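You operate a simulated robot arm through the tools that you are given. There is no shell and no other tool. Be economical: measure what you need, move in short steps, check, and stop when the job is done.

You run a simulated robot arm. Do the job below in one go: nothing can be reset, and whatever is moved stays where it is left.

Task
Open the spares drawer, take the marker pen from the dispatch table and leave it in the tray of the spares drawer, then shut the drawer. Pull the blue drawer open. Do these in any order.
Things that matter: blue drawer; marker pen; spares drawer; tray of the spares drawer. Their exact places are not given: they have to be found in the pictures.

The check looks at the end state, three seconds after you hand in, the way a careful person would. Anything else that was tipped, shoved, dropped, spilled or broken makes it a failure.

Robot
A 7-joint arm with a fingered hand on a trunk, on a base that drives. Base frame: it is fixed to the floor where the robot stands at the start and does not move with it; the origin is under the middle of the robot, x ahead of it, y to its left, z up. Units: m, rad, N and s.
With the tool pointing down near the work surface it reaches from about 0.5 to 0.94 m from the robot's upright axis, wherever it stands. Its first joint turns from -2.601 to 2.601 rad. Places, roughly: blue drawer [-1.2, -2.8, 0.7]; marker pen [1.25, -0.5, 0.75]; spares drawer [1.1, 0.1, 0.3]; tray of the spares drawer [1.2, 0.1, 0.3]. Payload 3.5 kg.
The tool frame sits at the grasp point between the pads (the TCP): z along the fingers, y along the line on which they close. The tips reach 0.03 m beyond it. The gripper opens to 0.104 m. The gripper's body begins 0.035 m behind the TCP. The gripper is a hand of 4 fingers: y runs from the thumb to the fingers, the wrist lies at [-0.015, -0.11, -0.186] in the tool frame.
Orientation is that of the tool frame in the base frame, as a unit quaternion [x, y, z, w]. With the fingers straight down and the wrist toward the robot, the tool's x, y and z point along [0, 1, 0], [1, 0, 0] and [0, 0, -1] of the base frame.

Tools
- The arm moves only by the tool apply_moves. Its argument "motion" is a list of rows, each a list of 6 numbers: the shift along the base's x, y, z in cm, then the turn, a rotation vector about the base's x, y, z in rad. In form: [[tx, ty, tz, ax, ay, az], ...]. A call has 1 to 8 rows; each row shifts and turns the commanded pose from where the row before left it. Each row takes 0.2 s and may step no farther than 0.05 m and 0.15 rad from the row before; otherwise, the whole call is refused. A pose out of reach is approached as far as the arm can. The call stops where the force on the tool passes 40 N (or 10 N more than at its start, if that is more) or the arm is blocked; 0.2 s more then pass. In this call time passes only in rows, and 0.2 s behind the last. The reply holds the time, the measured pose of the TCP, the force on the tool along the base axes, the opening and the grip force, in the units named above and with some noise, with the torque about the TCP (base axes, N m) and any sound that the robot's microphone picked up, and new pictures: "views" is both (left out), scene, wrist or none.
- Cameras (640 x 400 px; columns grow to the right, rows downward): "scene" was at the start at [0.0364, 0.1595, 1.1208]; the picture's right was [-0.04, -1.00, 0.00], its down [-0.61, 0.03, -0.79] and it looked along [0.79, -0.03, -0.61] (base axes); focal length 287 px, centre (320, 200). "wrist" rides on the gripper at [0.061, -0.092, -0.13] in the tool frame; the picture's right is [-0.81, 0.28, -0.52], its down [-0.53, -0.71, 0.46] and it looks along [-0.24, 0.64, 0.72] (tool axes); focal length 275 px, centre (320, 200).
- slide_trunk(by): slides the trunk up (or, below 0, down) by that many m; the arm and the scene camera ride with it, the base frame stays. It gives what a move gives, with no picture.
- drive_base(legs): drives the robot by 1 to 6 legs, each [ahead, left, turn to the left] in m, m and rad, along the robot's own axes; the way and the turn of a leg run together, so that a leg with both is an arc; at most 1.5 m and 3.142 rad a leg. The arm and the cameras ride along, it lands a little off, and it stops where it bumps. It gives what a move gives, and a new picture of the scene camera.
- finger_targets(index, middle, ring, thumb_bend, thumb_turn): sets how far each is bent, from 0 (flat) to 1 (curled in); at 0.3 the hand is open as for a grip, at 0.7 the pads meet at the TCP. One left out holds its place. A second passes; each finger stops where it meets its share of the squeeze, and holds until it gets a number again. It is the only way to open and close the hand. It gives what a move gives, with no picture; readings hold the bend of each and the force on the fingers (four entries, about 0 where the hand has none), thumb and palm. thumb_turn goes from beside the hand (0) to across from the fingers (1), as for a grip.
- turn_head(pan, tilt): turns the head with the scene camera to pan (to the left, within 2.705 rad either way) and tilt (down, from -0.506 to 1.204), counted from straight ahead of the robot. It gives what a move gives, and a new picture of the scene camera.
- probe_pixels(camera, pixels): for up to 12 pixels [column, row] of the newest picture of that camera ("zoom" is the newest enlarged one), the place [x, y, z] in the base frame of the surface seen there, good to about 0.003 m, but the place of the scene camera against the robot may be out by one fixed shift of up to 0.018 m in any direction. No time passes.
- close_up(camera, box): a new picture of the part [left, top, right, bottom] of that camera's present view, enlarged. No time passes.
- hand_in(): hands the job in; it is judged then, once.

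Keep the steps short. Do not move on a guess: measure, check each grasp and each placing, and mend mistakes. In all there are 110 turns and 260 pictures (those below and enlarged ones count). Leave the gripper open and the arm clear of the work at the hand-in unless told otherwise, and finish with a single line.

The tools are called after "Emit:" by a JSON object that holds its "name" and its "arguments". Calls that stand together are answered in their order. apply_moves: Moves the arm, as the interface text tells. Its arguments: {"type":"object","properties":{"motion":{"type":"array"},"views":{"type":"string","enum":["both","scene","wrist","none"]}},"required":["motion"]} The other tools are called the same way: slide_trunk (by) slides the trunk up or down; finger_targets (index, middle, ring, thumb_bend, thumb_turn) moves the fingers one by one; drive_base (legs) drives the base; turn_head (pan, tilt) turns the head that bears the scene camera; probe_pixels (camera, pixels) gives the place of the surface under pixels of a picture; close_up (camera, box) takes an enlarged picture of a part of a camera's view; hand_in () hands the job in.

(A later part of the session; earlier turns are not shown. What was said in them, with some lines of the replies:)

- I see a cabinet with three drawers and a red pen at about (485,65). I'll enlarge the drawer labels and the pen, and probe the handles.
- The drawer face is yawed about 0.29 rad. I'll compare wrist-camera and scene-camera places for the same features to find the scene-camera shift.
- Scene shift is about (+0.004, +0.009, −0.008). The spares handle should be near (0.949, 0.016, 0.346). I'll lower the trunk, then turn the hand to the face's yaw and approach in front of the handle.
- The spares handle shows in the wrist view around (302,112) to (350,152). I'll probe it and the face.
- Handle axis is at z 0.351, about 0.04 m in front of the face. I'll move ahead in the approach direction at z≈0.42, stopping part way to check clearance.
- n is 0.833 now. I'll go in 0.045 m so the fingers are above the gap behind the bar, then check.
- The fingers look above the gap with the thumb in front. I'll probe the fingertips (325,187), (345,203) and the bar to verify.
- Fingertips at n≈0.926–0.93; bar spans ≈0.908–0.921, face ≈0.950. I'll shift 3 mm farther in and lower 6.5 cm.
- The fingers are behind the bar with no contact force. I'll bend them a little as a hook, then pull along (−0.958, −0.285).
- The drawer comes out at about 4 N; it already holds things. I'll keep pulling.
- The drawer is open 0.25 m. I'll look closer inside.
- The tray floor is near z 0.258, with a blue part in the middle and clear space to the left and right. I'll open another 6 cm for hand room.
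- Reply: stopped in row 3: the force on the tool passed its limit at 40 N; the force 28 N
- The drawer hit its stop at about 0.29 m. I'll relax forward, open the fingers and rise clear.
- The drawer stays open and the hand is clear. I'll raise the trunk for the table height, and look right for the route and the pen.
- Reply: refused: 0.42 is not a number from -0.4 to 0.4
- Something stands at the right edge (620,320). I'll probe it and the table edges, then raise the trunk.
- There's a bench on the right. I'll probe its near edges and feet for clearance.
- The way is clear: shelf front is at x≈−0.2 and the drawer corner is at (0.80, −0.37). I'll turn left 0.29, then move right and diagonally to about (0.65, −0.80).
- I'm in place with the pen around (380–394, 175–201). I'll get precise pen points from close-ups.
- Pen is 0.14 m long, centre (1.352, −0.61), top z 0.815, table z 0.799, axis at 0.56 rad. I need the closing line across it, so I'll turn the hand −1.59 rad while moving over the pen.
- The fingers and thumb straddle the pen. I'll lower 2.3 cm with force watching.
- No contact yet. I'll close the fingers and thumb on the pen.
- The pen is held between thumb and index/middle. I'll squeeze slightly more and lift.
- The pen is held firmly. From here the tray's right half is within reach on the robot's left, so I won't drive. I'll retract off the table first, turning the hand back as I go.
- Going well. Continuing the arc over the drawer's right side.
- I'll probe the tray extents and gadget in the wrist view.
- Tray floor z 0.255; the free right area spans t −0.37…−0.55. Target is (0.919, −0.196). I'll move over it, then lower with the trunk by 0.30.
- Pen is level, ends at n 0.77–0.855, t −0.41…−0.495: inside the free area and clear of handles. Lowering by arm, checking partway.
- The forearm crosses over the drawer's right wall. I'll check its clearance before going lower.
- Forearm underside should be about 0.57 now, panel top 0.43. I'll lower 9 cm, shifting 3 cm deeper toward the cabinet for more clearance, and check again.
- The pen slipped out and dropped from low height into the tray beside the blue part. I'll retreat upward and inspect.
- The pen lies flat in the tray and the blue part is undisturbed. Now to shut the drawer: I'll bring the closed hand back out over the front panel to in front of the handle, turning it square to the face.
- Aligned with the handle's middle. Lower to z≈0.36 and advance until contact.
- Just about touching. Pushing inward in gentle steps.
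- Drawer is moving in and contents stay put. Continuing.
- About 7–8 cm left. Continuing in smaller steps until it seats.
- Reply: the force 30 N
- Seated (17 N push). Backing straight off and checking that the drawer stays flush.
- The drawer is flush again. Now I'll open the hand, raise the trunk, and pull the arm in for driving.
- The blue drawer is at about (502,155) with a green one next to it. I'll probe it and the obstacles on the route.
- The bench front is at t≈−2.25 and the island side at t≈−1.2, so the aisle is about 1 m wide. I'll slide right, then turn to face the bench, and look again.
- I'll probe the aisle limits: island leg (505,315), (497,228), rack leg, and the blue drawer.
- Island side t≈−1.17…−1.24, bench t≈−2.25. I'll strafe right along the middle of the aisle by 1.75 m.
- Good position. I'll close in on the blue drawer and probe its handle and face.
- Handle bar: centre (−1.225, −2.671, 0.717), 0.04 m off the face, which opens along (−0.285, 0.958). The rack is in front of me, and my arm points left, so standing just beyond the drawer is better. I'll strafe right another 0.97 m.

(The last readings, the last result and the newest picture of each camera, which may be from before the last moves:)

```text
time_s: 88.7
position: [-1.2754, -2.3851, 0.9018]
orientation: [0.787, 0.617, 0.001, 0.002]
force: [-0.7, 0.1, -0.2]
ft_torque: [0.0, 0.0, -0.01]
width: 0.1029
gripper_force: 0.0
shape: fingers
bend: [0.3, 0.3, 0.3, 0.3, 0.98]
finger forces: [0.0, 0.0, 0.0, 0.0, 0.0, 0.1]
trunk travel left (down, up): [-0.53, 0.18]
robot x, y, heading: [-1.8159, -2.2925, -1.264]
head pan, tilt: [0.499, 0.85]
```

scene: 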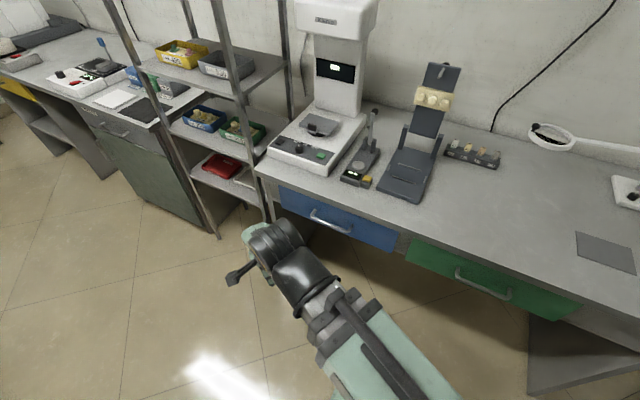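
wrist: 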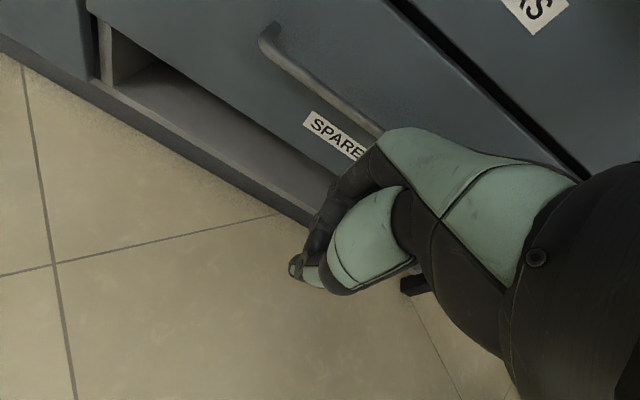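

The drawer is right ahead of the hand. I'll turn the hand to face it (−1.04 rad yaw).

Emit:
{"name": "apply_moves", "arguments": {"motion": [[0, 0, 0, 0, 0, -0.149], [0, 0, 0, 0, 0, -0.149], [0, 0, 0, 0, 0, -0.149], [0, 0, 0, 0, 0, -0.149], [0, 0, 0, 0, 0, -0.149], [0, 0, 0, 0, 0, -0.149], [0, 0, 0, 0, 0, -0.149]]}}

```text
time_s: 90.3
position: [-1.2737, -2.3867, 0.9013]
orientation: [0.99, 0.142, 0.002, 0.003]
force: [-0.6, 0.6, 0.6]
ft_torque: [-0.01, 0.01, 0.02]
width: 0.1026
gripper_force: 0.0
shape: fingers
bend: [0.3, 0.3, 0.3, 0.3, 0.98]
finger forces: [0.0, 0.2, 0.0, 0.0, 0.0, 0.1]
trunk travel left (down, up): [-0.53, 0.18]
robot x, y, heading: [-1.8134, -2.2936, -1.267]
head pan, tilt: [0.499, 0.85]
```

scene: 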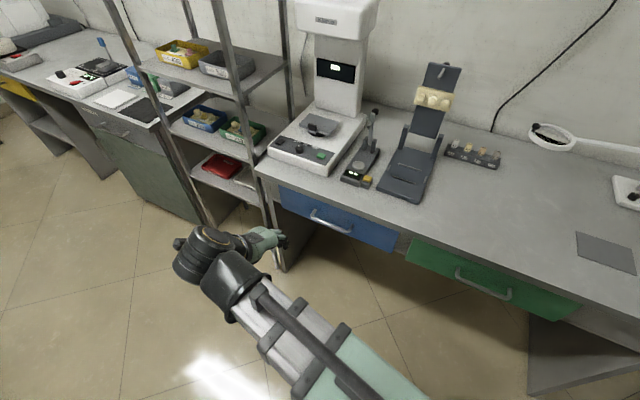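
wrist: 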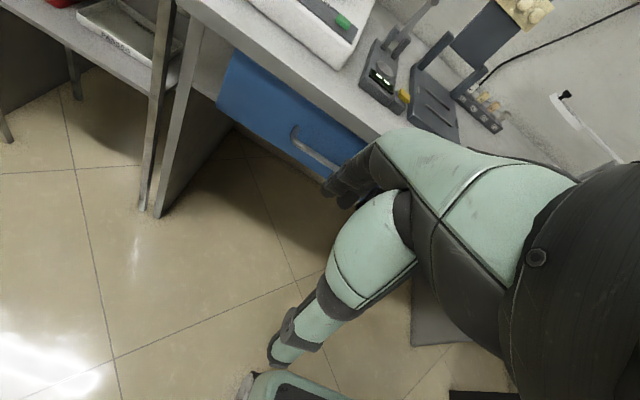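

Probing the handle and table edge with the wrist camera (more accurate).

Emit:
{"name": "probe_pixels", "arguments": {"camera": "wrist", "pixels": [[294, 139], [300, 147], [310, 154], [322, 161], [335, 168], [260, 110], [330, 140], [290, 85], [350, 125], [240, 100], [320, 190]]}}

Emit:
{"name": "close_up", "arguments": {"camera": "wrist", "box": [200, 40, 440, 220]}}

```text
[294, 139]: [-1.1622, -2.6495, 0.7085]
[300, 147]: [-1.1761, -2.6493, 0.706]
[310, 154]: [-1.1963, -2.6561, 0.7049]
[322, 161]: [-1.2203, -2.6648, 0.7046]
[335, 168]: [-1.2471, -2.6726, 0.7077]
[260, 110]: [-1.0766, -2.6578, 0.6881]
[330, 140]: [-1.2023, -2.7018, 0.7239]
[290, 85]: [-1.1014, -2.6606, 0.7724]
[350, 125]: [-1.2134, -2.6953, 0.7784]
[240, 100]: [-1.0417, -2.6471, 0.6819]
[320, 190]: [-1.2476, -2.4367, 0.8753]
```

```text
2.22 times, centred on (320, 130) of wrist
```

zoom: 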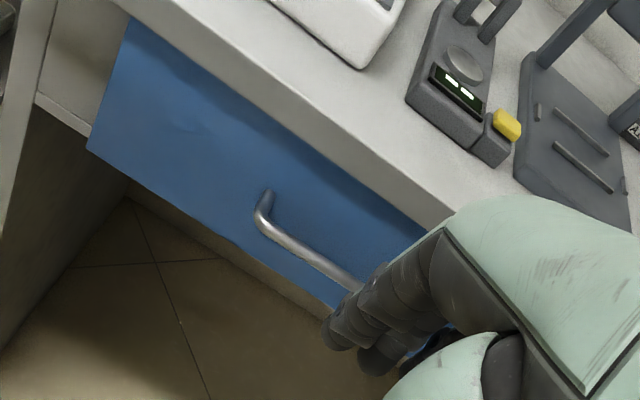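

Bar: z≈0.706, axis t≈−2.209; face t −2.243, table edge −2.236. I'll tilt the hand 0.2 rad so the top leans away from the bench, and move to above the handle.

Emit:
{"name": "apply_moves", "arguments": {"motion": [[0.62, -4.0, 0, -0.096, -0.0285, 0], [0.62, -4.0, 0, -0.096, -0.0285, 0], [0.62, -4.0, 0, 0, 0, 0], [0.62, -4.0, 0, 0, 0, 0], [0.62, -4.0, 0, 0, 0, 0], [0.5, -3.2, 0, 0, 0, 0]]}}

Emit:
{"name": "close_up", "arguments": {"camera": "scene", "box": [220, 160, 440, 310]}}

```text
time_s: 91.7
position: [-1.2388, -2.62, 0.903]
orientation: [0.984, 0.143, 0.015, 0.102]
force: [0.3, 0.1, 0.0]
ft_torque: [0.05, 0.0, 0.01]
width: 0.1029
gripper_force: 0.1
shape: fingers
bend: [0.3, 0.3, 0.3, 0.3, 0.98]
finger forces: [0.1, 0.1, 0.1, 0.0, 0.0, 0.0]
trunk travel left (down, up): [-0.53, 0.18]
robot x, y, heading: [-1.8159, -2.2958, -1.27]
head pan, tilt: [0.499, 0.85]
```

scene: 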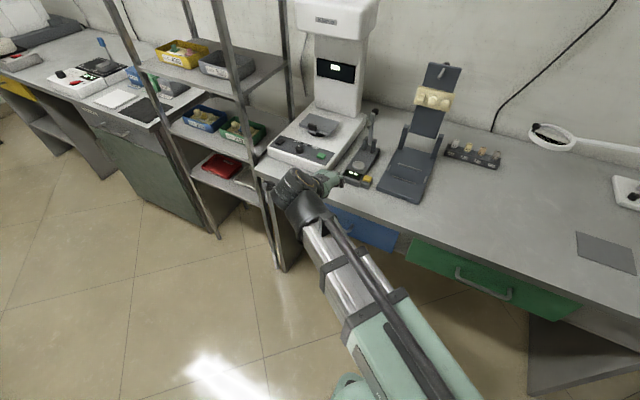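
wrist: 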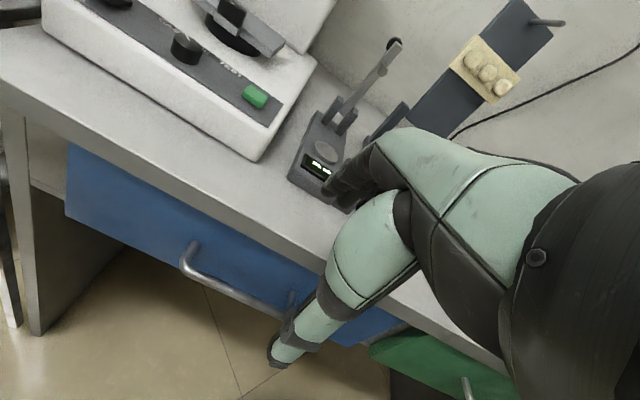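

```text
2.67 times, centred on (330, 235) of scene
```

zoom: 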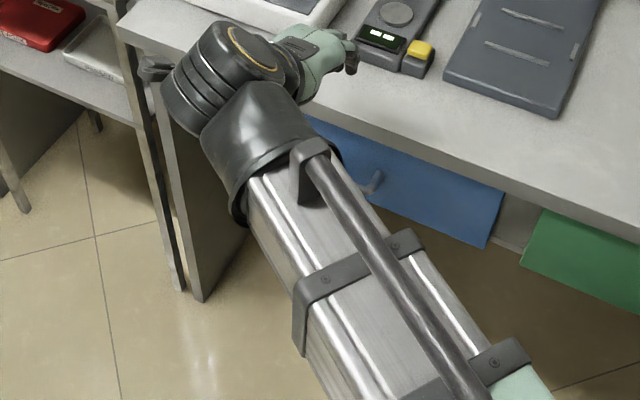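

Tilt direction is right. Checking finger and bar offsets before descending.

Emit:
{"name": "probe_pixels", "arguments": {"camera": "wrist", "pixels": [[327, 188], [335, 195], [347, 205], [200, 275], [230, 290], [260, 304], [275, 362], [280, 235], [230, 260]]}}

```text
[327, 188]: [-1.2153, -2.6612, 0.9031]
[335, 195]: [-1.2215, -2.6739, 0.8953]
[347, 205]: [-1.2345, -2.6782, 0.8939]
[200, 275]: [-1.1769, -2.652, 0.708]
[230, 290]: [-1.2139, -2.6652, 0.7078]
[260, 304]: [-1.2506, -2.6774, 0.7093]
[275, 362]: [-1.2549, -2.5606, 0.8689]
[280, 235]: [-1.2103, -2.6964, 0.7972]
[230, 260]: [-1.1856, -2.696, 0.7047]
```

Fingers need about 7 mm more toward the bench. I'll shift that and lower to just above the table-edge level, then check.

Emit:
{"name": "apply_moves", "arguments": {"motion": [[0.2, -0.67, -2, 0, 0, 0], [0, 0, -3, 0, 0, 0], [0, 0, -3, 0, 0, 0]]}}

Emit:
{"name": "close_up", "arguments": {"camera": "wrist", "box": [160, 120, 440, 320]}}

```text
time_s: 92.5
position: [-1.2357, -2.6246, 0.8218]
orientation: [0.984, 0.144, 0.015, 0.101]
force: [-0.4, -0.2, -0.3]
ft_torque: [0.0, 0.0, 0.01]
width: 0.1028
gripper_force: 0.1
shape: fingers
bend: [0.3, 0.3, 0.3, 0.3, 0.98]
finger forces: [0.0, 0.0, 0.0, 0.1, 0.1, 0.0]
trunk travel left (down, up): [-0.53, 0.18]
robot x, y, heading: [-1.8115, -2.2937, -1.265]
head pan, tilt: [0.499, 0.85]
```

scene: 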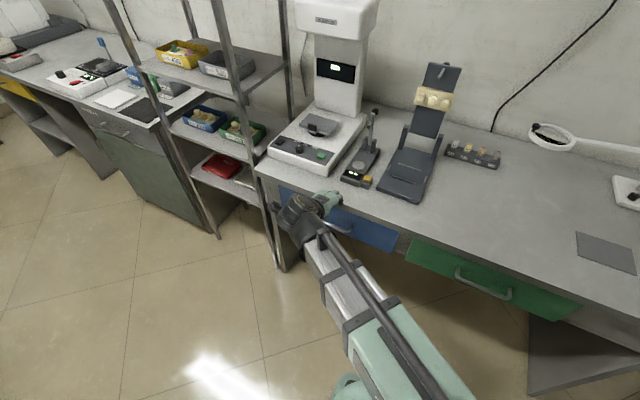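
wrist: 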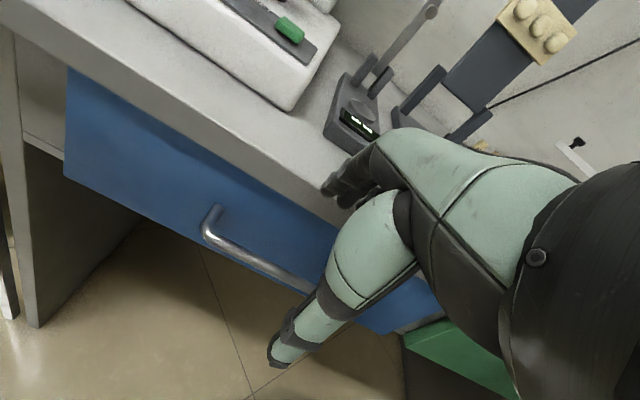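

```text
2.00 times, centred on (300, 220) of wrist
```

zoom: 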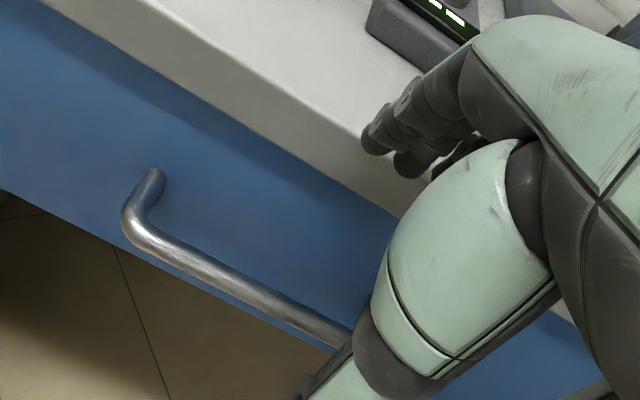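

Emit:
{"name": "probe_pixels", "arguments": {"camera": "zoom", "pixels": [[375, 145], [368, 130], [385, 120], [405, 168], [345, 150], [370, 180], [250, 280], [330, 320]]}}

```text
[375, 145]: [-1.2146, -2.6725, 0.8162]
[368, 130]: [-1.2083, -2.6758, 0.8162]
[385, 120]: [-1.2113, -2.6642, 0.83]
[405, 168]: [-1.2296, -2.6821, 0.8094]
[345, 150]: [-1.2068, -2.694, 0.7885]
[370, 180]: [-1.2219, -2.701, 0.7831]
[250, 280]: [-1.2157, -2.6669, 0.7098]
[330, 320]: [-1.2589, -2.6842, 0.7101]
```

Fingers at t≈−2.217; bar back ≈−2.215, edge −2.238. Shift 6 mm more, then lower in small steps watching force.

Emit:
{"name": "apply_moves", "arguments": {"motion": [[0.17, -0.58, 0, 0, 0, 0], [0, 0, -2, 0, 0, 0], [0, 0, -2, 0, 0, 0], [0, 0, -2, 0, 0, 0]]}}

Emit:
{"name": "close_up", "arguments": {"camera": "wrist", "box": [160, 120, 440, 320]}}

```text
time_s: 93.2
position: [-1.2345, -2.6268, 0.8089]
orientation: [0.983, 0.147, 0.02, 0.106]
force: [-6.1, 15.4, 23.1]
ft_torque: [-1.48, -0.65, 0.08]
width: 0.1067
gripper_force: 15.5
shape: fingers
bend: [0.29, 0.3, 0.3, 0.3, 0.98]
finger forces: [31.5, 0.0, 0.1, 0.0, 0.1, 0.0]
trunk travel left (down, up): [-0.53, 0.18]
robot x, y, heading: [-1.8152, -2.2943, -1.264]
head pan, tilt: [0.499, 0.85]
stopped in row 3: the force on the tool passed its limit at 49 N (the readings are from after the stop); the commanded pose is now the measured one
```

scene: 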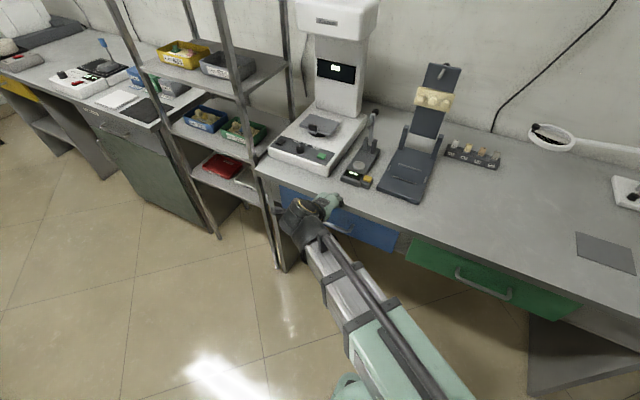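
wrist: 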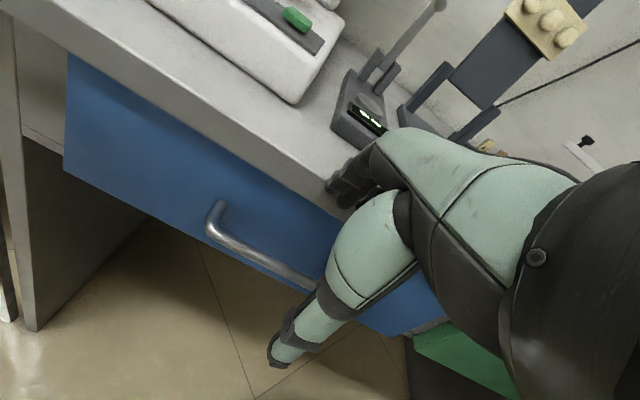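

```text
2.00 times, centred on (300, 220) of wrist
```

zoom: 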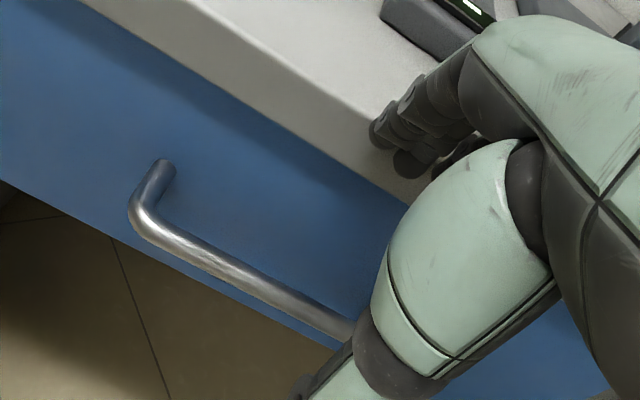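

The finger landed on the table edge (no damage, but vertical entry is too tight). I'll lift off, back away, and instead come in with the fingers pointing toward the face.

Emit:
{"name": "apply_moves", "arguments": {"motion": [[0, 0, 2, 0, 0, 0], [-0.6, 2, 2, 0, 0, 0], [-1.3, 4.5, 0, 0, 0, 0], [-1.3, 4.5, 0, 0, 0, 0], [-1.3, 4.5, 0, 0, 0, 0]], "views": "wrist"}}

Emit:
{"name": "apply_moves", "arguments": {"motion": [[0, 0, 0, -0.139, -0.041, 0], [0, 0, 0, -0.139, -0.041, 0], [0, 0, 0, -0.139, -0.041, 0], [0, 0, 0, -0.139, -0.041, 0], [0, 0, 0, -0.139, -0.041, 0], [0, 0, 0, -0.139, -0.041, 0], [0, 0, 0, -0.139, -0.041, 0]]}}

```text
time_s: 94.4
position: [-1.2799, -2.4737, 0.8462]
orientation: [0.984, 0.145, 0.017, 0.105]
force: [-0.3, 0.1, -0.2]
ft_torque: [0.0, -0.04, 0.01]
width: 0.1033
gripper_force: 0.1
shape: fingers
bend: [0.3, 0.3, 0.3, 0.3, 0.98]
finger forces: [0.0, 0.0, 0.1, 0.0, 0.1, 0.1]
trunk travel left (down, up): [-0.53, 0.18]
robot x, y, heading: [-1.8145, -2.2953, -1.266]
head pan, tilt: [0.499, 0.85]
```

wrist: 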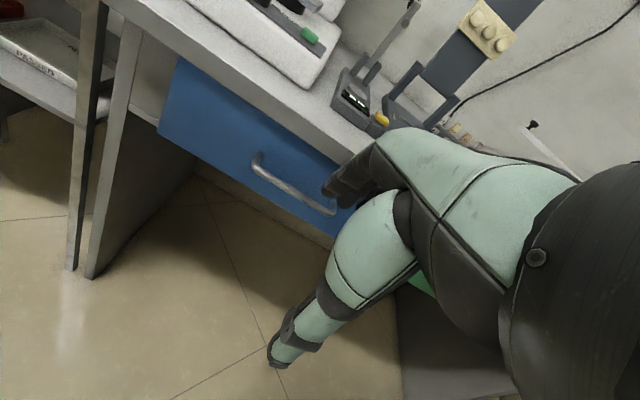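

```text
time_s: 96.0
position: [-1.2789, -2.475, 0.846]
orientation: [0.809, 0.122, 0.084, 0.569]
force: [0.1, -0.2, 0.2]
ft_torque: [0.0, 0.0, 0.0]
width: 0.1032
gripper_force: 0.2
shape: fingers
bend: [0.3, 0.3, 0.3, 0.3, 0.98]
finger forces: [0.1, 0.1, 0.1, 0.0, 0.0, 0.0]
trunk travel left (down, up): [-0.53, 0.18]
robot x, y, heading: [-1.8186, -2.2936, -1.264]
head pan, tilt: [0.499, 0.85]
```

scene: 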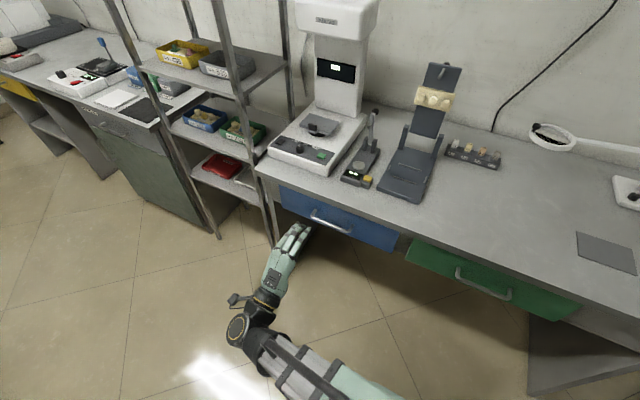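
wrist: 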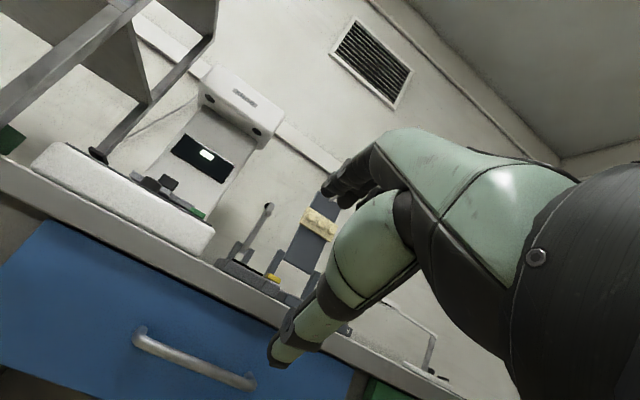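

The arm handles this pose. I'll tilt slightly more, lower to handle height and look.

Emit:
{"name": "apply_moves", "arguments": {"motion": [[0, 0, -3, -0.139, -0.041, 0], [0, 0, -4, 0, 0, 0], [0, 0, -4, 0, 0, 0], [0, 0, -2.7, 0, 0, 0], [1.3, -4.3, 0, 0, 0, 0], [1, -3.4, 0, 0, 0, 0]]}}

Emit:
{"name": "close_up", "arguments": {"camera": "scene", "box": [230, 170, 430, 310]}}

```text
time_s: 97.4
position: [-1.2573, -2.5508, 0.7061]
orientation: [0.766, 0.115, 0.09, 0.626]
force: [-0.3, -0.1, -0.7]
ft_torque: [0.0, -0.02, 0.02]
width: 0.1034
gripper_force: 0.0
shape: fingers
bend: [0.3, 0.3, 0.3, 0.3, 0.98]
finger forces: [0.0, 0.0, 0.0, 0.0, 0.0, 0.1]
trunk travel left (down, up): [-0.53, 0.18]
robot x, y, heading: [-1.8143, -2.2939, -1.266]
head pan, tilt: [0.499, 0.85]
```

scene: 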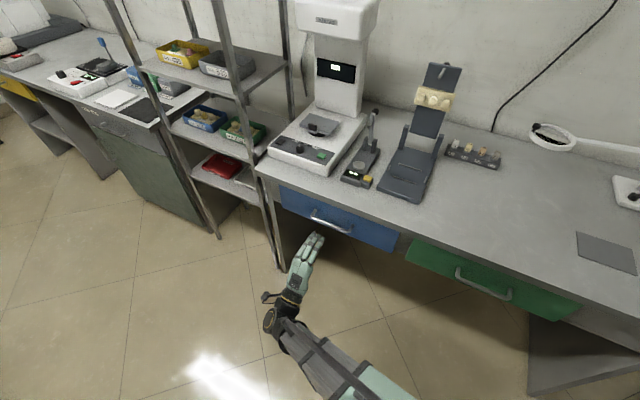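
wrist: 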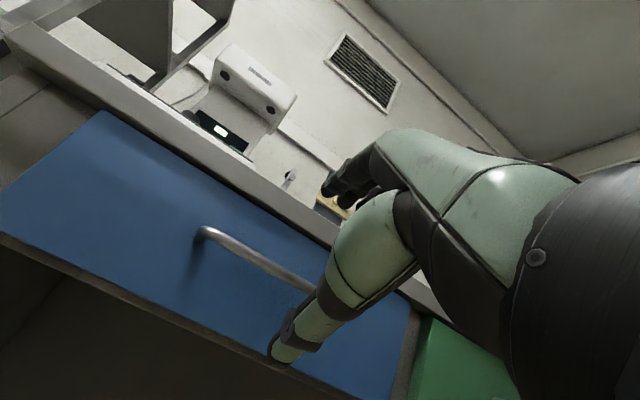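

```text
2.86 times, centred on (330, 240) of scene
```

zoom: 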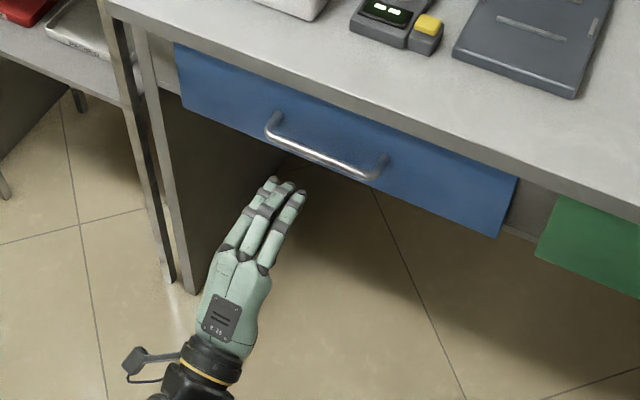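

Nice clear view. Probe the handle ends and fingertips.

Emit:
{"name": "probe_pixels", "arguments": {"camera": "wrist", "pixels": [[205, 232], [240, 247], [270, 262], [300, 282], [327, 190], [280, 355], [300, 215], [180, 170]]}}

Emit:
{"name": "probe_pixels", "arguments": {"camera": "zoom", "pixels": [[272, 130], [325, 158], [375, 178], [385, 160], [272, 182], [288, 187], [302, 193], [230, 260]]}}

```text
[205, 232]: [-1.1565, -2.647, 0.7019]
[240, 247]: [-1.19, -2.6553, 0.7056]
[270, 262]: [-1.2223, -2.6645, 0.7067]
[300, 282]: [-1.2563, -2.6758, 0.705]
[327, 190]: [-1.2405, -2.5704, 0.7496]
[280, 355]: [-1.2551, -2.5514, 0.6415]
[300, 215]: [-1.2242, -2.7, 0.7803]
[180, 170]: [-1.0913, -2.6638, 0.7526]
```

```text
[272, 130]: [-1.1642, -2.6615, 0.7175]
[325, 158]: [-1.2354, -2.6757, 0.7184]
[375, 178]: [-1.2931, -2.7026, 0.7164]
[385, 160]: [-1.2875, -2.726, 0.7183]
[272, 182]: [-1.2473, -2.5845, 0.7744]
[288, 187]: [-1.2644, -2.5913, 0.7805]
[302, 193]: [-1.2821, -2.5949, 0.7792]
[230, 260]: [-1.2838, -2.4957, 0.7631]
```

Fingertips will sit 3 cm past the TCP, above the bar and in front of the table edge. Advance 10.5 cm.

Emit:
{"name": "apply_moves", "arguments": {"motion": [[1.0, -3.3, 0.3, 0, 0, 0], [1.0, -3.3, 0, 0, 0, 0], [0.6, -2.0, 0, 0, 0, 0], [0.4, -1.4, 0, 0, 0, 0]]}}

Emit:
{"name": "close_up", "arguments": {"camera": "scene", "box": [250, 170, 410, 280]}}

```text
time_s: 98.4
position: [-1.2261, -2.6526, 0.7103]
orientation: [0.766, 0.115, 0.09, 0.626]
force: [-0.2, -0.1, -0.8]
ft_torque: [0.02, 0.01, -0.04]
width: 0.1032
gripper_force: 0.0
shape: fingers
bend: [0.3, 0.3, 0.3, 0.3, 0.98]
finger forces: [0.0, 0.0, 0.1, 0.0, 0.0, 0.0]
trunk travel left (down, up): [-0.53, 0.18]
robot x, y, heading: [-1.8138, -2.2902, -1.262]
head pan, tilt: [0.499, 0.85]
```

scene: 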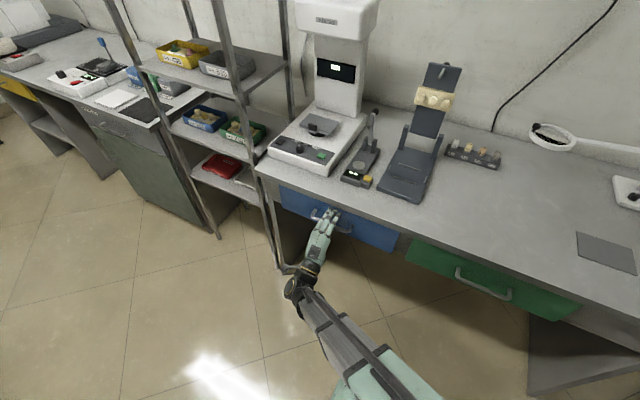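
wrist: 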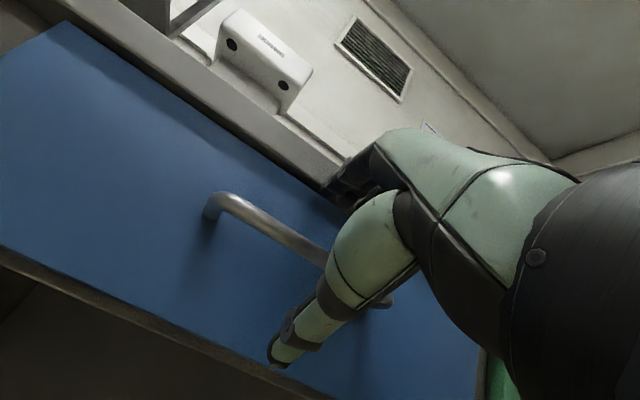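

```text
3.64 times, centred on (330, 225) of scene
```

zoom: 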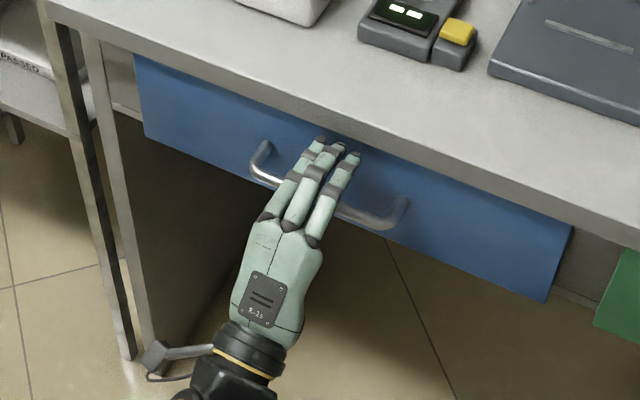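

The fingers are over and past the bar. Closing fingers and thumb around it.

Emit:
{"name": "finger_targets", "arguments": {"index": 0.8, "middle": 0.8, "ring": 0.8, "thumb_bend": 0.7}}

Emit:
{"name": "close_up", "arguments": {"camera": "scene", "box": [250, 170, 410, 280]}}

```text
time_s: 99.4
position: [-1.2272, -2.6513, 0.711]
orientation: [0.766, 0.115, 0.09, 0.626]
force: [-1.7, 0.0, 9.3]
ft_torque: [0.08, 0.2, 0.31]
width: 0.0013
gripper_force: 13.7
shape: fingers
bend: [0.79, 0.79, 0.78, 0.67, 0.98]
finger forces: [0.0, 3.6, 7.0, 0.1, 16.2, 0.0]
trunk travel left (down, up): [-0.53, 0.18]
robot x, y, heading: [-1.8143, -2.2942, -1.264]
head pan, tilt: [0.499, 0.85]
```

```text
3.64 times, centred on (330, 225) of scene
```

zoom: 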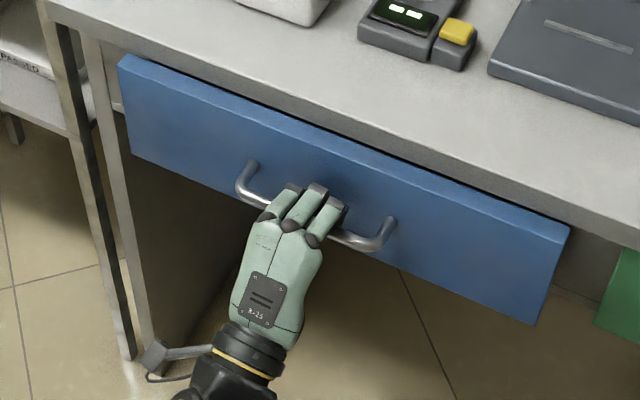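

The fingers hooked the bar and the drawer has already come out a bit. Pulling gently along (−0.285, 0.958).

Emit:
{"name": "apply_moves", "arguments": {"motion": [[-0.57, 1.92, 0, 0, 0, 0], [-0.57, 1.92, 0, 0, 0, 0], [-0.71, 2.4, 0, 0, 0, 0], [-0.71, 2.4, 0, 0, 0, 0]], "views": "scene"}}

```text
time_s: 100.4
position: [-1.2529, -2.5643, 0.7108]
orientation: [0.765, 0.115, 0.091, 0.627]
force: [-10.6, -2.3, 3.2]
ft_torque: [0.18, 0.28, 0.23]
width: 0.0021
gripper_force: 15.1
shape: fingers
bend: [0.79, 0.79, 0.78, 0.66, 0.98]
finger forces: [0.1, 4.5, 7.8, 0.0, 17.4, 0.0]
trunk travel left (down, up): [-0.53, 0.18]
robot x, y, heading: [-1.8155, -2.2914, -1.267]
head pan, tilt: [0.499, 0.85]
```

scene: 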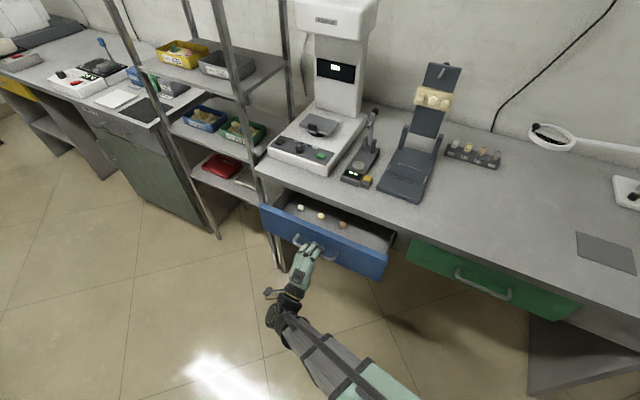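

Opening well, with small balls or parts inside. A sideways load of 10 N suggests aiming slightly more to −x. Continuing.

Emit:
{"name": "apply_moves", "arguments": {"motion": [[-0.8, 1.9, 0, 0, 0, 0], [-0.8, 1.9, 0, 0, 0, 0], [-0.7, 1.9, 0, 0, 0, 0], [-0.6, 1.9, 0, 0, 0, 0]], "views": "scene"}}

```text
time_s: 101.4
position: [-1.2808, -2.4884, 0.7105]
orientation: [0.766, 0.115, 0.09, 0.626]
force: [4.1, 2.3, 7.4]
ft_torque: [0.22, 0.15, 0.36]
width: 0.0021
gripper_force: 15.7
shape: fingers
bend: [0.79, 0.79, 0.78, 0.67, 0.98]
finger forces: [0.0, 4.0, 8.3, 0.0, 18.8, 0.0]
trunk travel left (down, up): [-0.53, 0.18]
robot x, y, heading: [-1.8112, -2.2935, -1.269]
head pan, tilt: [0.499, 0.85]
```

scene: 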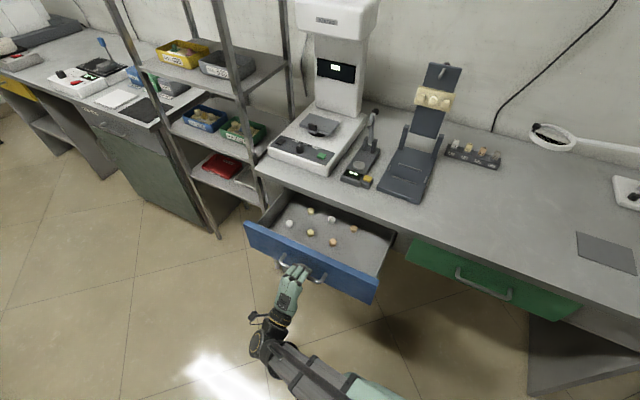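

About 0.19 m open. A little further, in small steps.

Emit:
{"name": "apply_moves", "arguments": {"motion": [[-0.57, 1.92, 0, 0, 0, 0], [-0.57, 1.92, 0, 0, 0, 0], [-0.43, 1.44, 0, 0, 0, 0]], "views": "scene"}}

```text
time_s: 102.2
position: [-1.2977, -2.437, 0.7115]
orientation: [0.766, 0.116, 0.091, 0.626]
force: [-1.9, -0.5, 3.4]
ft_torque: [0.18, 0.18, 0.3]
width: 0.0023
gripper_force: 14.7
shape: fingers
bend: [0.79, 0.79, 0.78, 0.67, 0.98]
finger forces: [0.0, 4.5, 8.2, 0.1, 17.0, 0.1]
trunk travel left (down, up): [-0.53, 0.18]
robot x, y, heading: [-1.8145, -2.2945, -1.266]
head pan, tilt: [0.499, 0.85]
```

scene: 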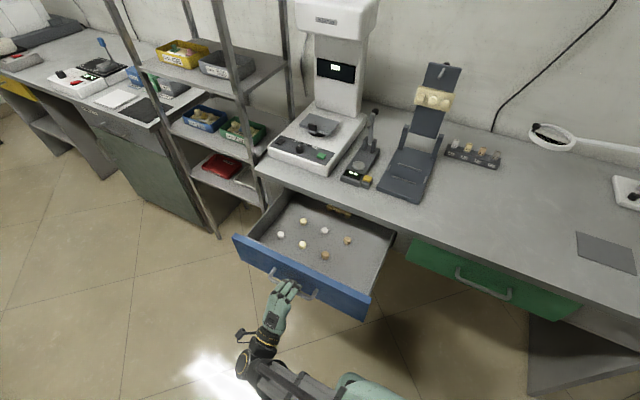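

About 0.24 m open. Now release and back straight off.

Emit:
{"name": "finger_targets", "arguments": {"index": 0.3, "middle": 0.3, "ring": 0.3, "thumb_bend": 0.3}}

Emit:
{"name": "apply_moves", "arguments": {"motion": [[-0.57, 1.92, 0, 0, 0, 0], [-0.86, 2.87, 0, 0, 0, 0], [-0.86, 2.87, 0, 0, 0, 0]]}}

```text
time_s: 103.2
position: [-1.2974, -2.437, 0.7107]
orientation: [0.766, 0.115, 0.09, 0.626]
force: [0.0, -0.4, -0.3]
ft_torque: [-0.01, -0.02, 0.01]
width: 0.1028
gripper_force: 0.1
shape: fingers
bend: [0.3, 0.3, 0.3, 0.3, 0.98]
finger forces: [0.0, 0.1, 0.1, 0.0, 0.1, 0.1]
trunk travel left (down, up): [-0.53, 0.18]
robot x, y, heading: [-1.8144, -2.2891, -1.266]
head pan, tilt: [0.499, 0.85]
```

```text
time_s: 104.0
position: [-1.3193, -2.3613, 0.7111]
orientation: [0.766, 0.116, 0.091, 0.626]
force: [0.0, 0.0, -0.1]
ft_torque: [-0.01, 0.0, -0.01]
width: 0.1029
gripper_force: 0.0
shape: fingers
bend: [0.3, 0.3, 0.3, 0.3, 0.98]
finger forces: [0.1, 0.0, 0.1, 0.1, 0.0, 0.1]
trunk travel left (down, up): [-0.53, 0.18]
robot x, y, heading: [-1.8141, -2.2895, -1.267]
head pan, tilt: [0.499, 0.85]
```

scene: 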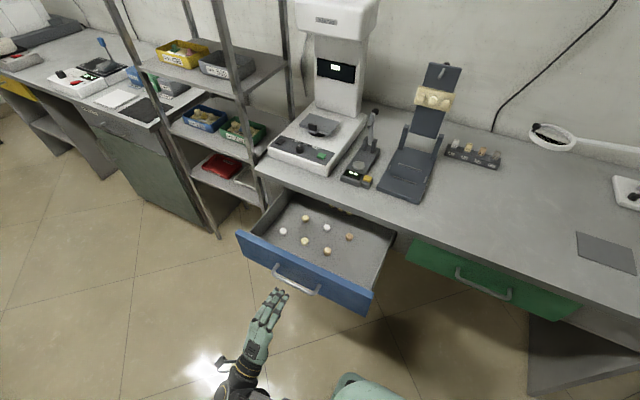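
wrist: 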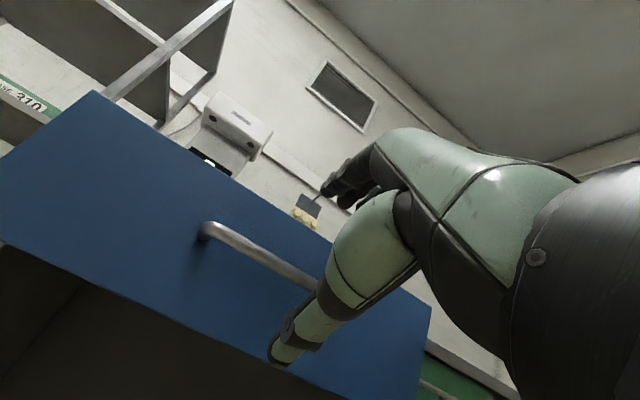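

Released and clear. I'll measure how far open the blue drawer is.

Emit:
{"name": "probe_pixels", "arguments": {"camera": "scene", "pixels": [[265, 260], [340, 290], [298, 287]]}}

Emit:
{"name": "close_up", "arguments": {"camera": "scene", "box": [220, 150, 420, 320]}}

```text
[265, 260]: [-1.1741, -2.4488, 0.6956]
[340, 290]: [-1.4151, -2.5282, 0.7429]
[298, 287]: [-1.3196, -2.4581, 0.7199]
```

```text
2.35 times, centred on (320, 235) of scene
```

zoom: 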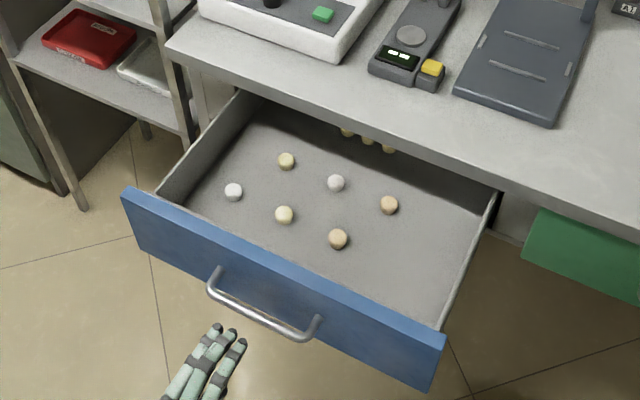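

The blue drawer is 0.24 m open. I'll retreat a little further and hand in.

Emit:
{"name": "apply_moves", "arguments": {"motion": [[-1.0, 3.4, 0, 0, 0, 0], [-1.0, 3.4, 0, 0, 0, 0]], "views": "none"}}

Emit:
{"name": "hand_in", "arguments": {}}

```text
time_s: 104.6
position: [-1.3299, -2.3045, 0.7131]
orientation: [0.767, 0.12, 0.091, 0.623]
force: [0.7, -0.4, 0.7]
ft_torque: [-0.01, 0.01, 0.02]
width: 0.103
gripper_force: 0.1
shape: fingers
bend: [0.3, 0.3, 0.3, 0.3, 0.98]
finger forces: [0.0, 0.1, 0.0, 0.1, 0.0, 0.1]
out of reach, approached as far as the arm can: row 2
trunk travel left (down, up): [-0.53, 0.18]
robot x, y, heading: [-1.8159, -2.2886, -1.266]
head pan, tilt: [0.499, 0.85]
```

```text
The job is handed in.
```

The marker pen is in the tray of the spares drawer (it slipped from the grip and fell the last few centimetres, landing flat), that drawer is shut, the blue drawer is open about 0.24 m, and I saw nothing else disturbed.
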